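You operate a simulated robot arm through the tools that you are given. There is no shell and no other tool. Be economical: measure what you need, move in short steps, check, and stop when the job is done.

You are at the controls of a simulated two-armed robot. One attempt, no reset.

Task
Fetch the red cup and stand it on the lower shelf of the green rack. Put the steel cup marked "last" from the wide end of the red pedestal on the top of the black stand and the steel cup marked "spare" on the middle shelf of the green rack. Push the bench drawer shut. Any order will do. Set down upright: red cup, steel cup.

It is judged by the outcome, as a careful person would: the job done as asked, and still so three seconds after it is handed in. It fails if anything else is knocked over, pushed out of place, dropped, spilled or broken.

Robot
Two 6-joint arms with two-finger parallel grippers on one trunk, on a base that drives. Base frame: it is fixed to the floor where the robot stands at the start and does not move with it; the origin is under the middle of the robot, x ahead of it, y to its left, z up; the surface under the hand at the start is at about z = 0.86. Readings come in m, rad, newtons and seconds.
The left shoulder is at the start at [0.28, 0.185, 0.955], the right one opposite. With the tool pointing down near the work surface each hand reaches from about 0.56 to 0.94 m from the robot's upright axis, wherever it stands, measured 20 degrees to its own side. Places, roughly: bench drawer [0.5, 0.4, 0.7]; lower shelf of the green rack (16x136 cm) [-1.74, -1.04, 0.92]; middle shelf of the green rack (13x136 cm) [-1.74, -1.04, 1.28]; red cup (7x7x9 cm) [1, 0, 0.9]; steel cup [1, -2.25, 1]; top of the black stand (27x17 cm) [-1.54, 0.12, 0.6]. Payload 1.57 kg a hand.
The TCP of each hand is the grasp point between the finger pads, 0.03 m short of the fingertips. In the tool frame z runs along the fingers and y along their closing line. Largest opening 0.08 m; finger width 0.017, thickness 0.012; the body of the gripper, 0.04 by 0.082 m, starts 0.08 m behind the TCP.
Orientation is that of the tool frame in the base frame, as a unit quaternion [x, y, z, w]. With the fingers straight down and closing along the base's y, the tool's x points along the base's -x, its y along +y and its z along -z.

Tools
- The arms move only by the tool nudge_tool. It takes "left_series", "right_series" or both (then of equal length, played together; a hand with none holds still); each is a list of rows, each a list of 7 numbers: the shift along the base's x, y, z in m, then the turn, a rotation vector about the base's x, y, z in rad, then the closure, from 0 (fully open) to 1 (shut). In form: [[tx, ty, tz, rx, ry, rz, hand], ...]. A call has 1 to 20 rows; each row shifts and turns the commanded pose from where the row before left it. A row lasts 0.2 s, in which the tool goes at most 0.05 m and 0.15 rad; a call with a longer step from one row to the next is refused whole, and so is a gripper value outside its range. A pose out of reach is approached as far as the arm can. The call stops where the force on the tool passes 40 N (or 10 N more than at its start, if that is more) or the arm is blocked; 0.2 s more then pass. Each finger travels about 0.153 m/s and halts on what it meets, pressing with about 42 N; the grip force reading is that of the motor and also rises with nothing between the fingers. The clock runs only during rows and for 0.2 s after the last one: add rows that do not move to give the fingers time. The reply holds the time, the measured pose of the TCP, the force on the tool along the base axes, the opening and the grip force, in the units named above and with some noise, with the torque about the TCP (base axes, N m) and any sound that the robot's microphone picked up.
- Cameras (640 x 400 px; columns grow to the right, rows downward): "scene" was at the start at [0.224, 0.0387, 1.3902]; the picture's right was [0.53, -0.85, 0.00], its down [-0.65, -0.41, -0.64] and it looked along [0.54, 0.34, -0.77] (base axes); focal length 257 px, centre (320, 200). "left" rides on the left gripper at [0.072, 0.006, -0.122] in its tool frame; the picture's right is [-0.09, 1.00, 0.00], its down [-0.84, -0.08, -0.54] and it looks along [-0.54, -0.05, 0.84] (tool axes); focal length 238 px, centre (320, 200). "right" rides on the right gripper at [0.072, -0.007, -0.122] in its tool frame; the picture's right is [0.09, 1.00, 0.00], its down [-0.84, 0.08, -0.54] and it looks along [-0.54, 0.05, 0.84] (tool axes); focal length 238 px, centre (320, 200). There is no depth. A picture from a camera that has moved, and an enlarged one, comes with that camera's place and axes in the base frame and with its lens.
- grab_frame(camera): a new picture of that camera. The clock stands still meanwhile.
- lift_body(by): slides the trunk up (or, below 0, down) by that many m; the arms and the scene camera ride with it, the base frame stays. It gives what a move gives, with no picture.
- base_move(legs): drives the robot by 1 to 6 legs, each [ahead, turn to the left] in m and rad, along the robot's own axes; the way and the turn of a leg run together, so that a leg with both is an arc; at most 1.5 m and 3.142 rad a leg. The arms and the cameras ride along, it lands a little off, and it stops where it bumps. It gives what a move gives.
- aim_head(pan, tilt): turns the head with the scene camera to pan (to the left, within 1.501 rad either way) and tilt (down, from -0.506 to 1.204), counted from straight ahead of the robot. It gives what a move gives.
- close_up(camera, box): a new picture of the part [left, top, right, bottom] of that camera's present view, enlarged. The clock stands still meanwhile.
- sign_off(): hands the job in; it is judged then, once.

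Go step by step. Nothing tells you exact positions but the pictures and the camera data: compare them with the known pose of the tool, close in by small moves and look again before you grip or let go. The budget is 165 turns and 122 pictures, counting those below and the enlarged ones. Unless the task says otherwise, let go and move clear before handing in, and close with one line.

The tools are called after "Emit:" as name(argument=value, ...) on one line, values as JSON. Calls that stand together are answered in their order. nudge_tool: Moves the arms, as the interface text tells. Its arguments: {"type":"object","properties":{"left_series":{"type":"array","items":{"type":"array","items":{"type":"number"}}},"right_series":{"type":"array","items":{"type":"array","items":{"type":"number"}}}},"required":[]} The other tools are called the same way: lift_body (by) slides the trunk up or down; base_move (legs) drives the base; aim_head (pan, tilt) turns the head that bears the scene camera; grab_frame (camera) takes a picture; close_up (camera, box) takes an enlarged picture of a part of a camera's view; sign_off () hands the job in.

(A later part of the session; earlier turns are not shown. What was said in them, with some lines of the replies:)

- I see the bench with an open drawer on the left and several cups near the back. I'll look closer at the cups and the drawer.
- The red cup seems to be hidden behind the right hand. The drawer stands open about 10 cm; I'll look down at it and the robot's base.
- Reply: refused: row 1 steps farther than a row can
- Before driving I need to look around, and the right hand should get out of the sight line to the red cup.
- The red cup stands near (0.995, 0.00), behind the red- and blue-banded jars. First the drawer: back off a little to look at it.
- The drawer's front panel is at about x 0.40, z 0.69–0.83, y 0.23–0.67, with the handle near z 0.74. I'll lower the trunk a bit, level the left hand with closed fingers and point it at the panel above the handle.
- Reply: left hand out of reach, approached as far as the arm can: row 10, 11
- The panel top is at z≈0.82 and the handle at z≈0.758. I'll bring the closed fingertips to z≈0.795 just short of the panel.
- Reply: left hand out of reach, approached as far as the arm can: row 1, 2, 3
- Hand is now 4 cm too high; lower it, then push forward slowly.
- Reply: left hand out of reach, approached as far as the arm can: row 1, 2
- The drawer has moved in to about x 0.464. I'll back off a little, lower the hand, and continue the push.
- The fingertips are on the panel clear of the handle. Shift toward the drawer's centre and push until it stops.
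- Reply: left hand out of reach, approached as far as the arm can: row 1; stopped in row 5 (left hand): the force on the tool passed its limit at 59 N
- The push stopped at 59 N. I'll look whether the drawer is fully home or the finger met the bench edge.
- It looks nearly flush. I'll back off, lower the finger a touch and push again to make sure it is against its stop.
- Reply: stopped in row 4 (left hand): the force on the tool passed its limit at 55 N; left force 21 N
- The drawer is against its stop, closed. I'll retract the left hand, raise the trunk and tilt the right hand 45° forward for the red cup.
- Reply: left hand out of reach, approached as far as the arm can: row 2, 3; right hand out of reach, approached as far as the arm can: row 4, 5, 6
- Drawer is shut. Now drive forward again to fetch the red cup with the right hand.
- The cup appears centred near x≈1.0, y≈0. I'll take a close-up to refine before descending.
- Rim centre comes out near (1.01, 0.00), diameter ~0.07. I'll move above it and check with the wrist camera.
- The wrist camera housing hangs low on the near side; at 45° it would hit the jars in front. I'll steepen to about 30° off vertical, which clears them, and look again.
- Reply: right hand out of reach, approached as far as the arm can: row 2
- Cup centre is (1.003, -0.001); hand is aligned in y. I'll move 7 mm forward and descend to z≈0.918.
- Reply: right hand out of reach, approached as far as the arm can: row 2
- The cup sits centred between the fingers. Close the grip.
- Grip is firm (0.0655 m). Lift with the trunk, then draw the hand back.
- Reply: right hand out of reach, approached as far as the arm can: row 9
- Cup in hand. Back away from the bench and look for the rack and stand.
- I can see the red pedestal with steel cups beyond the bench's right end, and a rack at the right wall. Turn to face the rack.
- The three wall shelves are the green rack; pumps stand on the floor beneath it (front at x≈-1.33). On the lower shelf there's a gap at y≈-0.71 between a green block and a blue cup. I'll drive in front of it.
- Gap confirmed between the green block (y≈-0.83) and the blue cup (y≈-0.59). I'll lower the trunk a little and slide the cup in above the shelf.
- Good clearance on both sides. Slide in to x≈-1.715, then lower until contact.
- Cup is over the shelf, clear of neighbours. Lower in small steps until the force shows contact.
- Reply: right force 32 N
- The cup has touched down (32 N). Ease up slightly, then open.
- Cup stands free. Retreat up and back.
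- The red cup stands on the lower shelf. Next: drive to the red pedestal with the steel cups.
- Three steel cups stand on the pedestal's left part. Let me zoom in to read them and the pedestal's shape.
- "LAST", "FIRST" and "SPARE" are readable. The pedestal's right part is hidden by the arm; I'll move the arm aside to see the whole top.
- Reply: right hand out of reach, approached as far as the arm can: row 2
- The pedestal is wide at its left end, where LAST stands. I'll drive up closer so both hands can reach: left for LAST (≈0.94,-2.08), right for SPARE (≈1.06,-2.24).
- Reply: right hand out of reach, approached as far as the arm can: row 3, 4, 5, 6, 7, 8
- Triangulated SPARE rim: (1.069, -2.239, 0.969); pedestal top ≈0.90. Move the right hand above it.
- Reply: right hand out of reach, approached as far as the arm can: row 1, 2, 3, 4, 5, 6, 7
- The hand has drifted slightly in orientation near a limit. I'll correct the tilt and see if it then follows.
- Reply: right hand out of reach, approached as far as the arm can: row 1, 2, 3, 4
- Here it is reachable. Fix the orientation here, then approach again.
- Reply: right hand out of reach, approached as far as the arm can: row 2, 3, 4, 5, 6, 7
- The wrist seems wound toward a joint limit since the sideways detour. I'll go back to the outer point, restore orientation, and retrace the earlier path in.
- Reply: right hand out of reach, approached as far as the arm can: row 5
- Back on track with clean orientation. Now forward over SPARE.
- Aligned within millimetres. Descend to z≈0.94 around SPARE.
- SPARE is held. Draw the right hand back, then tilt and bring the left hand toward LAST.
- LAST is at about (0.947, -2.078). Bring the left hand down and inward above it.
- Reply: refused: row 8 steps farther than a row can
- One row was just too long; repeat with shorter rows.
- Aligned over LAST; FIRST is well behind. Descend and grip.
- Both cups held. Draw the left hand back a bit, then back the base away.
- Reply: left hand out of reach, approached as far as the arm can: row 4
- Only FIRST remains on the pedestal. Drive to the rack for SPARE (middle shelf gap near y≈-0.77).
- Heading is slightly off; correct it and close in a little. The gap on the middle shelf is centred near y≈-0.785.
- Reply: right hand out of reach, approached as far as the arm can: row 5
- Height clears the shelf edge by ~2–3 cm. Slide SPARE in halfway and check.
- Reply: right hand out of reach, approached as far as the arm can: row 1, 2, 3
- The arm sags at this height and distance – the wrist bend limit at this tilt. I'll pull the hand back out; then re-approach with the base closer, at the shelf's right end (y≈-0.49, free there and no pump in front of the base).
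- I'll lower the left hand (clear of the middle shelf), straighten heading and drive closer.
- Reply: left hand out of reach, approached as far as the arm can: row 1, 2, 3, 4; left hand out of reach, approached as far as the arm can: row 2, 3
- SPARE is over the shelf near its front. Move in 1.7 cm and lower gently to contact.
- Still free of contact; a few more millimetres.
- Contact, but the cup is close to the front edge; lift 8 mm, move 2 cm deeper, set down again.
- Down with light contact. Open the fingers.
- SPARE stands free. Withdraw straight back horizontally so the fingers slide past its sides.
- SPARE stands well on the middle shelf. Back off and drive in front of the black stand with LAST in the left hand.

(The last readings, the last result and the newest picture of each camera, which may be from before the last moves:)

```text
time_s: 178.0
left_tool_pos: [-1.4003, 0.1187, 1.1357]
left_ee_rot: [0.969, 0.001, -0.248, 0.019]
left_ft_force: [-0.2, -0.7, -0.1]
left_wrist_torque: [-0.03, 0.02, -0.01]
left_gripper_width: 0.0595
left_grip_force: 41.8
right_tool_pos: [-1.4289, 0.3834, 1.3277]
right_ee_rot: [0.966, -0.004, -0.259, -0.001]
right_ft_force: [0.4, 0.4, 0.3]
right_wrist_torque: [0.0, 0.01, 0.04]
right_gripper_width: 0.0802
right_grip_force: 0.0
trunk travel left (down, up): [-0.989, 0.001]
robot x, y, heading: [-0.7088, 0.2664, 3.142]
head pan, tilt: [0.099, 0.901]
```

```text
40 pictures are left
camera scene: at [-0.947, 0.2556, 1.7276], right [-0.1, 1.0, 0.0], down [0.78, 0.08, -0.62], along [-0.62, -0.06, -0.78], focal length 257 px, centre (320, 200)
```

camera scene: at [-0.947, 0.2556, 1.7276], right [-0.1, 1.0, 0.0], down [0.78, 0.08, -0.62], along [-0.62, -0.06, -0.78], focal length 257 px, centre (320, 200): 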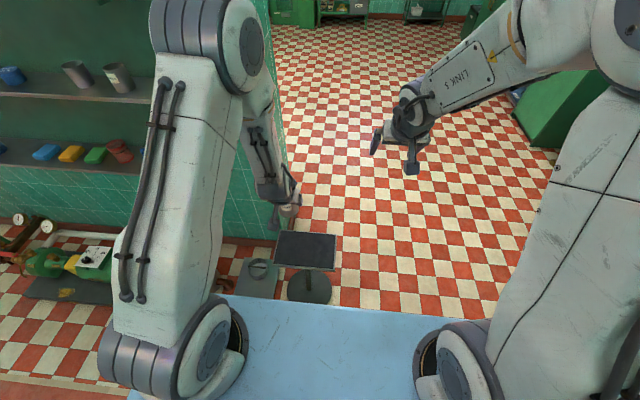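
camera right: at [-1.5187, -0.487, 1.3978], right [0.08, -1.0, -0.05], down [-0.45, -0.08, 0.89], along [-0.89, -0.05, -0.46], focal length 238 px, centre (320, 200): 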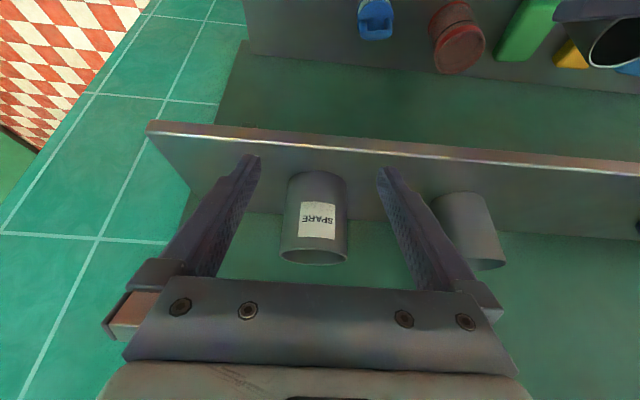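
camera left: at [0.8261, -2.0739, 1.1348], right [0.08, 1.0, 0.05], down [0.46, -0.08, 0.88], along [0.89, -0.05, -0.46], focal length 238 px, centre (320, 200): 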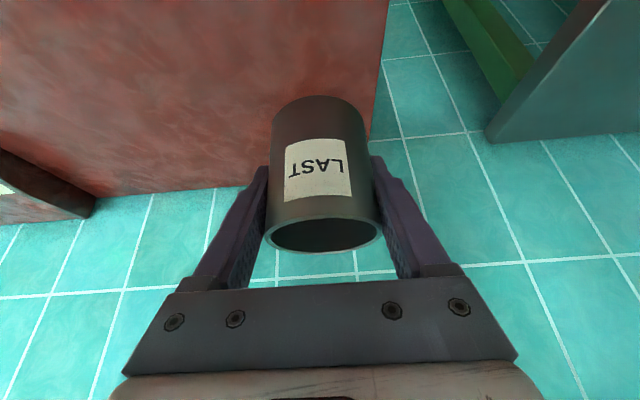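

The stand top is centred at about (-1.525, 0.128). Lower the trunk, then move LAST over it with the small orientation correction.

Emit:
lift_body(by=-0.38)

Emit:
nudge_tool(left_series=[[-0.03, 0, 0, 0.016, 0.007, -0.005, 1], [-0.03, 0.002, 0, 0.016, 0.007, -0.005, 1], [-0.03, 0.002, 0, 0, 0, 0, 1], [-0.03, 0.002, 0, 0, 0, 0, 1], [0, 0, 0, 0, 0, 0, 1]])

Emit:
grab_frame(camera="left")

Emit:
grab_frame(camera="scene")

```text
time_s: 181.7
left_tool_pos: [-1.4003, 0.1184, 0.7561]
left_ee_rot: [0.968, 0.001, -0.249, 0.019]
left_ft_force: [0.6, -0.5, -0.8]
left_wrist_torque: [0.0, 0.01, 0.0]
left_gripper_width: 0.0592
left_grip_force: 41.9
right_tool_pos: [-1.4293, 0.3832, 0.9478]
right_ee_rot: [0.966, -0.004, -0.259, -0.002]
right_ft_force: [0.0, 0.4, 0.0]
right_wrist_torque: [-0.02, 0.02, -0.02]
right_gripper_width: 0.0798
right_grip_force: 0.0
trunk travel left (down, up): [-0.609, 0.381]
robot x, y, heading: [-0.7088, 0.2648, 3.142]
head pan, tilt: [0.099, 0.901]
```

```text
time_s: 182.9
left_tool_pos: [-1.5201, 0.1296, 0.7559]
left_ee_rot: [0.967, 0.0, -0.256, 0.002]
left_ft_force: [-0.1, 0.3, -0.7]
left_wrist_torque: [-0.03, -0.01, -0.02]
left_gripper_width: 0.0593
left_grip_force: 41.8
left hand out of reach, approached as far as the arm can: row 2
right_tool_pos: [-1.4295, 0.3826, 0.9479]
right_ee_rot: [0.966, -0.004, -0.26, -0.001]
right_ft_force: [-0.3, -0.7, -0.3]
right_wrist_torque: [-0.01, 0.04, 0.03]
right_gripper_width: 0.0801
right_grip_force: 0.1
trunk travel left (down, up): [-0.609, 0.381]
robot x, y, heading: [-0.7101, 0.2673, 3.144]
head pan, tilt: [0.099, 0.901]
```

```text
39 pictures are left
camera left: at [-1.3975, 0.1229, 0.8258], right [-0.08, -1.0, 0.05], down [-0.46, 0.08, 0.88], along [-0.88, 0.05, -0.46], focal length 238 px, centre (320, 200)
```

left: 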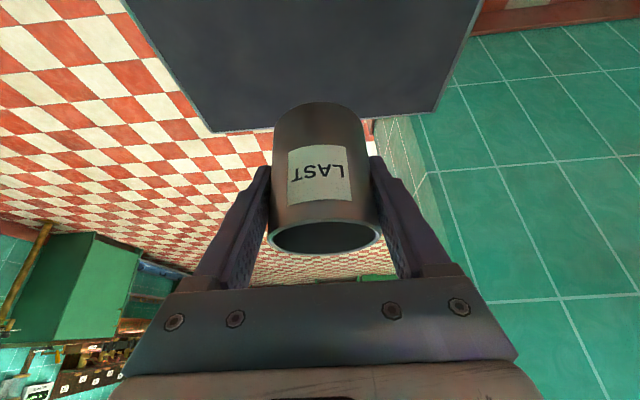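

```text
38 pictures are left
camera scene: at [-0.947, 0.2556, 1.3476], right [-0.1, 1.0, 0.0], down [0.78, 0.08, -0.62], along [-0.62, -0.06, -0.78], focal length 257 px, centre (320, 200)
```

scene: 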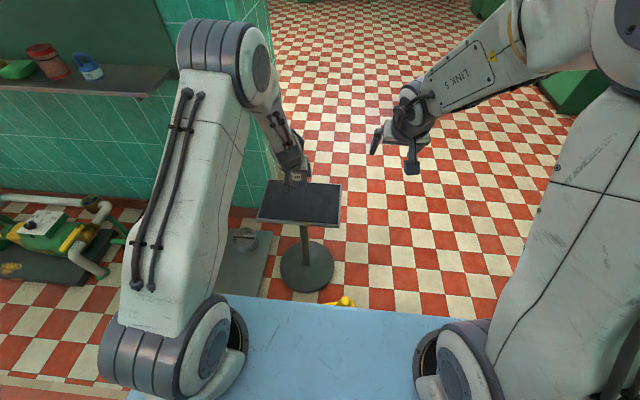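

Stand centre is (-1.533, 0.128). Shift 1.3 cm and lower, finishing with fine steps.

Emit:
nudge_tool(left_series=[[-0.013, 0, -0.01, 0, 0, 0, 1], [0, 0, -0.03, 0, 0, 0, 1], [0, 0, -0.03, 0, 0, 0, 1], [0, 0, -0.02, 0, 0, 0, 1], [0, 0, 0, 0, 0, 0, 1]])

Emit:
grab_frame(camera="left")

Emit:
close_up(camera="scene", box=[210, 120, 370, 220])

```text
time_s: 184.1
left_tool_pos: [-1.5304, 0.1297, 0.6656]
left_ee_rot: [0.967, 0.0, -0.256, 0.002]
left_ft_force: [-0.6, 0.9, -0.7]
left_wrist_torque: [0.03, 0.03, 0.05]
left_gripper_width: 0.0593
left_grip_force: 42.1
right_tool_pos: [-1.4287, 0.3816, 0.9473]
right_ee_rot: [0.966, -0.004, -0.26, -0.001]
right_ft_force: [0.7, 1.0, 0.0]
right_wrist_torque: [0.01, 0.02, -0.02]
right_gripper_width: 0.0802
right_grip_force: 0.1
trunk travel left (down, up): [-0.609, 0.381]
robot x, y, heading: [-0.7115, 0.2643, 3.137]
head pan, tilt: [0.099, 0.901]
```

```text
37 pictures are left
camera left: at [-1.4081, 0.1238, 0.7367], right [-0.08, -1.0, 0.05], down [-0.46, 0.08, 0.88], along [-0.88, 0.05, -0.46], focal length 238 px, centre (320, 200)
```

left: 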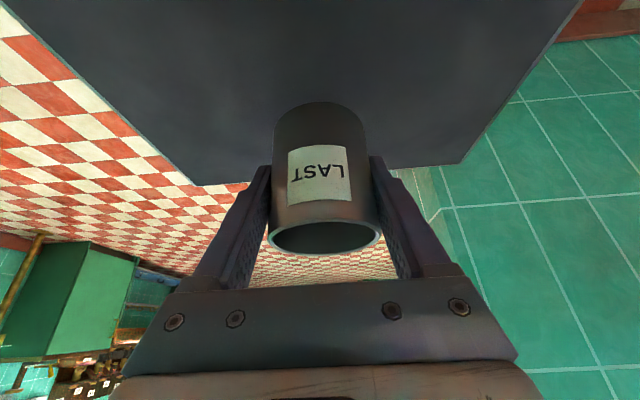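

```text
4.00 times, centred on (290, 170) of scene
camera zoom: at [-0.947, 0.2556, 1.3476], right [-0.1, 1.0, 0.0], down [0.78, 0.08, -0.62], along [-0.62, -0.06, -0.78], focal length 1028 px, centre (440, 320)
```

zoom: 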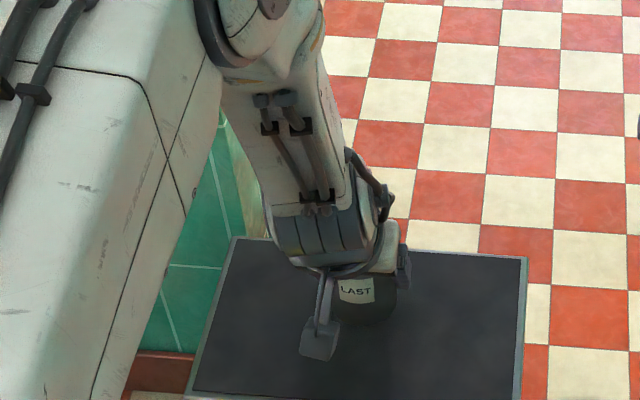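

Emit:
nudge_tool(left_series=[[0, 0, -0.007, 0, 0, 0, 1], [0, 0, -0.005, 0, 0, 0, 1], [0, 0, -0.004, 0, 0, 0, 1], [0, 0, -0.003, 0, 0, 0, 1], [0, 0, 0, 0, 0, 0, 1]])

```text
time_s: 185.3
left_tool_pos: [-1.5328, 0.1299, 0.6461]
left_ee_rot: [0.967, 0.0, -0.255, 0.003]
left_ft_force: [-0.5, 0.6, -0.7]
left_wrist_torque: [-0.01, 0.01, -0.01]
left_gripper_width: 0.0595
left_grip_force: 42.2
right_tool_pos: [-1.4291, 0.3842, 0.9478]
right_ee_rot: [0.966, -0.004, -0.26, -0.001]
right_ft_force: [0.3, -0.4, 0.5]
right_wrist_torque: [-0.01, -0.03, 0.01]
right_gripper_width: 0.0798
right_grip_force: 0.0
trunk travel left (down, up): [-0.609, 0.381]
robot x, y, heading: [-0.7121, 0.266, 3.14]
head pan, tilt: [0.099, 0.901]
```

Not yet in contact; continue in 3 mm steps.

Emit:
nudge_tool(left_series=[[0, 0, -0.003, 0, 0, 0, 1], [0, 0, -0.003, 0, 0, 0, 1], [0, 0, 0, 0, 0, 0, 1]])

```text
time_s: 186.1
left_tool_pos: [-1.5333, 0.1306, 0.6401]
left_ee_rot: [0.967, 0.0, -0.255, 0.003]
left_ft_force: [0.4, -0.7, 0.5]
left_wrist_torque: [0.03, 0.03, 0.0]
left_gripper_width: 0.0592
left_grip_force: 42.2
right_tool_pos: [-1.4292, 0.3828, 0.9488]
right_ee_rot: [0.966, -0.004, -0.259, -0.001]
right_ft_force: [0.4, -0.4, 0.4]
right_wrist_torque: [0.02, 0.0, -0.03]
right_gripper_width: 0.0799
right_grip_force: 0.0
trunk travel left (down, up): [-0.609, 0.381]
robot x, y, heading: [-0.7076, 0.2657, 3.137]
head pan, tilt: [0.099, 0.901]
```

Emit:
nudge_tool(left_series=[[0, 0, -0.003, 0, 0, 0, 1], [0, 0, -0.003, 0, 0, 0, 1], [0, 0, 0, 0, 0, 0, 1]])

Emit:
grab_frame(camera="left")

```text
time_s: 186.9
left_tool_pos: [-1.5362, 0.131, 0.6409]
left_ee_rot: [0.965, 0.001, -0.263, 0.004]
left_ft_force: [0.7, 0.0, 12.8]
left_wrist_torque: [0.32, -0.09, -0.03]
left_gripper_width: 0.0595
left_grip_force: 41.8
right_tool_pos: [-1.4277, 0.3823, 0.9481]
right_ee_rot: [0.966, -0.004, -0.26, -0.002]
right_ft_force: [0.0, -0.2, 0.3]
right_wrist_torque: [0.01, 0.01, 0.01]
right_gripper_width: 0.0801
right_grip_force: 0.0
trunk travel left (down, up): [-0.609, 0.381]
robot x, y, heading: [-0.7122, 0.263, 3.143]
head pan, tilt: [0.099, 0.901]
stopped in row 3 (left hand): the force on the tool passed its limit at 40 N (the readings are from after the stop); the commanded pose is now the measured one
```

```text
35 pictures are left
camera left: at [-1.4125, 0.1242, 0.7077], right [-0.08, -1.0, 0.05], down [-0.45, 0.08, 0.89], along [-0.89, 0.04, -0.45], focal length 238 px, centre (320, 200)
```

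left: 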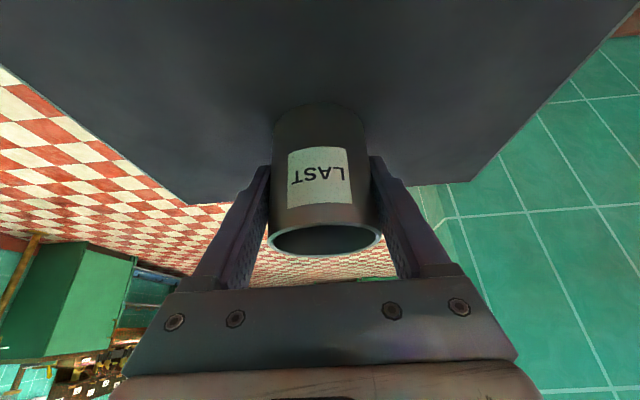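

Contact made. Ease slightly and open.

Emit:
nudge_tool(left_series=[[0, 0, 0.001, 0, 0, 0, 1], [0, 0, 0, 0, 0, 0, 0.5], [0, 0, 0, 0, 0, 0, 0], [0, 0, 0, 0, 0, 0, 0]])

Emit:
grab_frame(camera="left")

```text
time_s: 187.9
left_tool_pos: [-1.535, 0.1286, 0.6372]
left_ee_rot: [0.966, 0.0, -0.258, 0.004]
left_ft_force: [0.5, -0.5, -0.1]
left_wrist_torque: [0.02, -0.01, 0.02]
left_gripper_width: 0.0799
left_grip_force: 0.1
right_tool_pos: [-1.4287, 0.3833, 0.9478]
right_ee_rot: [0.966, -0.003, -0.26, -0.001]
right_ft_force: [0.8, 1.3, -0.1]
right_wrist_torque: [0.0, 0.05, 0.01]
right_gripper_width: 0.0801
right_grip_force: 0.0
trunk travel left (down, up): [-0.609, 0.381]
robot x, y, heading: [-0.7098, 0.2672, 3.138]
head pan, tilt: [0.099, 0.901]
```

```text
34 pictures are left
camera left: at [-1.4111, 0.1237, 0.7072], right [-0.08, -1.0, 0.05], down [-0.45, 0.08, 0.89], along [-0.89, 0.04, -0.46], focal length 238 px, centre (320, 200)
```

left: 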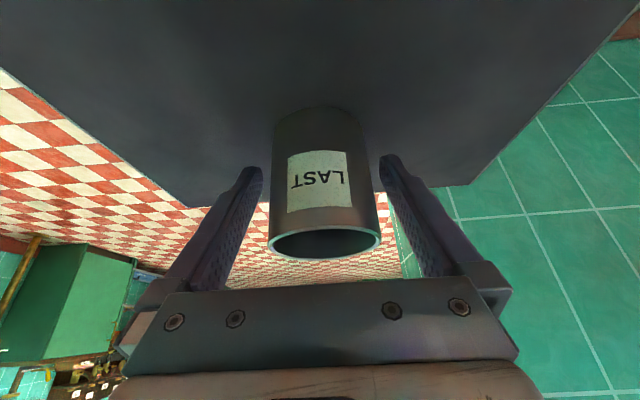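

The cup is a bit nearer one finger; centre the hand by 3 mm, then withdraw up along the fingers.

Emit:
nudge_tool(left_series=[[0, -0.003, 0, 0, 0, 0, 0], [0.012, 0, 0.02, 0, 0, 0, 0], [0.015, 0, 0.026, 0, 0, 0, 0], [0.02, 0, 0.035, 0, 0, 0, 0], [0.02, 0, 0.04, 0, 0, 0, 0], [0.0, 0, 0.045, 0, 0, 0, 0]])

Emit:
grab_frame(camera="left")

```text
time_s: 189.3
left_tool_pos: [-1.4687, 0.1249, 0.8043]
left_ee_rot: [0.966, 0.001, -0.259, 0.003]
left_ft_force: [-0.2, -0.1, -1.2]
left_wrist_torque: [-0.02, 0.01, -0.01]
left_gripper_width: 0.08
left_grip_force: 0.1
right_tool_pos: [-1.4287, 0.385, 0.9465]
right_ee_rot: [0.966, -0.004, -0.26, -0.002]
right_ft_force: [0.1, 0.2, -0.6]
right_wrist_torque: [-0.04, -0.02, -0.02]
right_gripper_width: 0.0802
right_grip_force: 0.0
trunk travel left (down, up): [-0.609, 0.381]
robot x, y, heading: [-0.7121, 0.2661, 3.141]
head pan, tilt: [0.099, 0.901]
```

```text
33 pictures are left
camera left: at [-1.3455, 0.1182, 0.8725], right [-0.08, -1.0, 0.05], down [-0.45, 0.08, 0.89], along [-0.89, 0.04, -0.46], focal length 238 px, centre (320, 200)
```

left: 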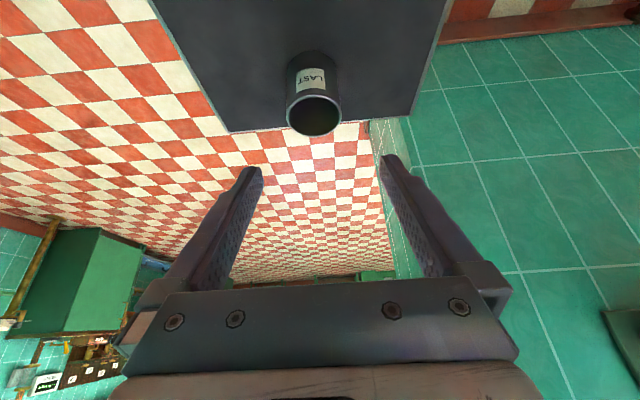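

LAST stands on the stand. Back off and verify the rack, then the drawer.

Emit:
base_move(legs=[[-0.3, 0]])

Emit:
lift_body(by=0.25)

Emit:
aim_head(pan=0.5, tilt=0.45)

Emit:
grab_frame(camera="scene")

```text
time_s: 191.3
left_tool_pos: [-1.1701, 0.1288, 0.8031]
left_ee_rot: [0.966, -0.002, -0.258, 0.003]
left_ft_force: [0.4, -0.2, 0.5]
left_wrist_torque: [-0.04, -0.02, -0.02]
left_gripper_width: 0.08
left_grip_force: 0.0
right_tool_pos: [-1.1265, 0.3855, 0.9477]
right_ee_rot: [0.966, -0.007, -0.259, -0.002]
right_ft_force: [0.0, -0.2, -0.4]
right_wrist_torque: [-0.01, -0.01, -0.04]
right_gripper_width: 0.08
right_grip_force: 0.1
trunk travel left (down, up): [-0.609, 0.381]
robot x, y, heading: [-0.4081, 0.2634, 3.132]
head pan, tilt: [0.099, 0.901]
```

```text
time_s: 193.9
left_tool_pos: [-1.1695, 0.1279, 1.0536]
left_ee_rot: [0.966, -0.003, -0.259, 0.003]
left_ft_force: [0.1, -0.2, 0.1]
left_wrist_torque: [-0.02, 0.01, 0.0]
left_gripper_width: 0.08
left_grip_force: 0.1
right_tool_pos: [-1.1259, 0.3852, 1.1979]
right_ee_rot: [0.966, -0.007, -0.26, -0.003]
right_ft_force: [-1.0, 0.6, 0.6]
right_wrist_torque: [-0.04, 0.02, 0.0]
right_gripper_width: 0.0798
right_grip_force: 0.1
trunk travel left (down, up): [-0.859, 0.131]
robot x, y, heading: [-0.4071, 0.2632, 3.133]
head pan, tilt: [0.099, 0.901]
```

```text
time_s: 194.8
left_tool_pos: [-1.1701, 0.1283, 1.0533]
left_ee_rot: [0.966, -0.003, -0.258, 0.003]
left_ft_force: [0.1, 0.0, 0.3]
left_wrist_torque: [-0.01, -0.02, -0.04]
left_gripper_width: 0.0801
left_grip_force: 0.0
right_tool_pos: [-1.1262, 0.3856, 1.198]
right_ee_rot: [0.966, -0.008, -0.259, -0.003]
right_ft_force: [0.1, -0.9, -0.2]
right_wrist_torque: [0.01, 0.0, 0.0]
right_gripper_width: 0.0799
right_grip_force: 0.0
trunk travel left (down, up): [-0.859, 0.131]
robot x, y, heading: [-0.4075, 0.2656, 3.14]
head pan, tilt: [0.499, 0.45]
```

```text
32 pictures are left
camera scene: at [-0.6518, 0.2192, 1.6358], right [-0.47, 0.88, 0.0], down [0.38, 0.21, -0.9], along [-0.79, -0.42, -0.44], focal length 257 px, centre (320, 200)
```

scene: 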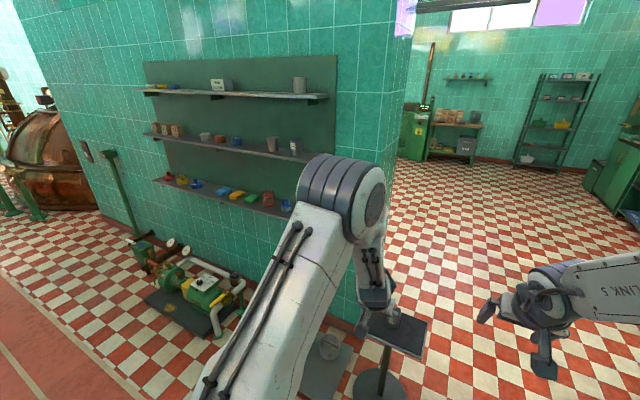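

Emit:
close_up(camera="scene", box=[140, 115, 340, 240])

Emit:
base_move(legs=[[0, 2.2]])

Emit:
aim_head(pan=1.2, tilt=0.6)

Emit:
grab_frame(camera="scene")

```text
3.20 times, centred on (240, 178) of scene
camera zoom: at [-0.6518, 0.2192, 1.6358], right [-0.47, 0.88, 0.0], down [0.38, 0.21, -0.9], along [-0.79, -0.42, -0.44], focal length 822 px, centre (576, 272)
```

zoom: 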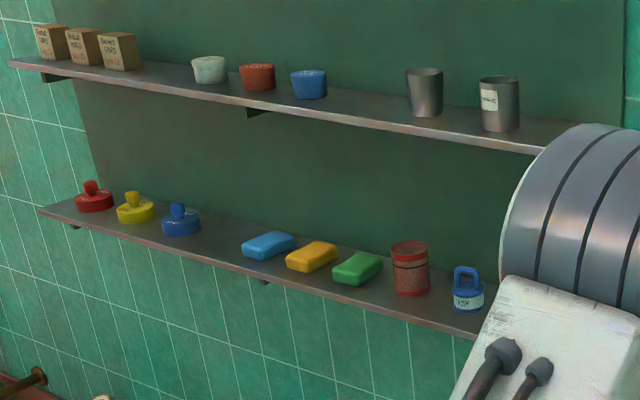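

```text
time_s: 200.5
left_tool_pos: [0.1558, -0.2625, 1.0527]
left_ee_rot: [0.434, 0.863, -0.113, 0.233]
left_ft_force: [0.3, 0.4, 0.5]
left_wrist_torque: [-0.04, -0.01, 0.01]
left_gripper_width: 0.0801
left_grip_force: 0.0
right_tool_pos: [-0.0757, -0.3856, 1.197]
right_ee_rot: [0.438, 0.861, -0.117, 0.231]
right_ft_force: [0.7, 0.3, 0.1]
right_wrist_torque: [-0.04, 0.01, 0.0]
right_gripper_width: 0.08
right_grip_force: 0.0
trunk travel left (down, up): [-0.859, 0.131]
robot x, y, heading: [-0.4104, 0.2604, -0.933]
head pan, tilt: [0.499, 0.45]
```

```text
time_s: 201.5
left_tool_pos: [0.1565, -0.2628, 1.0533]
left_ee_rot: [0.433, 0.863, -0.114, 0.233]
left_ft_force: [0.3, 0.5, 0.1]
left_wrist_torque: [0.0, 0.0, -0.01]
left_gripper_width: 0.0798
left_grip_force: 0.0
right_tool_pos: [-0.075, -0.384, 1.1984]
right_ee_rot: [0.437, 0.861, -0.117, 0.232]
right_ft_force: [0.4, -0.1, 1.1]
right_wrist_torque: [-0.01, 0.0, 0.02]
right_gripper_width: 0.0799
right_grip_force: 0.0
trunk travel left (down, up): [-0.859, 0.131]
robot x, y, heading: [-0.4081, 0.2636, -0.935]
head pan, tilt: [1.201, 0.6]
```

```text
30 pictures are left
camera scene: at [-0.23, 0.1558, 1.6224], right [0.26, -0.96, 0.0], down [-0.54, -0.15, -0.83], along [0.8, 0.22, -0.56], focal length 257 px, centre (320, 200)
```

scene: 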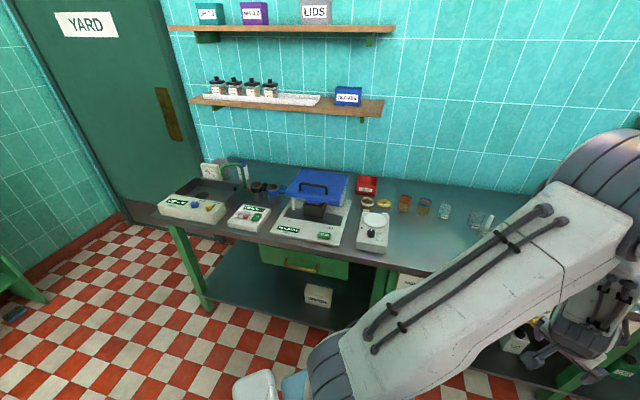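

The rack holds the red cup and SPARE upright, LAST stands on the black stand, and the drawer is shut with the bench undisturbed. Handing in.

Emit:
sign_off()

```text
The job is handed in.
```

The whole job is done and handed in, with nothing knocked over or spilled: the red cup is on the green rack's lower shelf, "spare" on its middle shelf and "last" on the black stand, all upright, and the bench drawer is shut.
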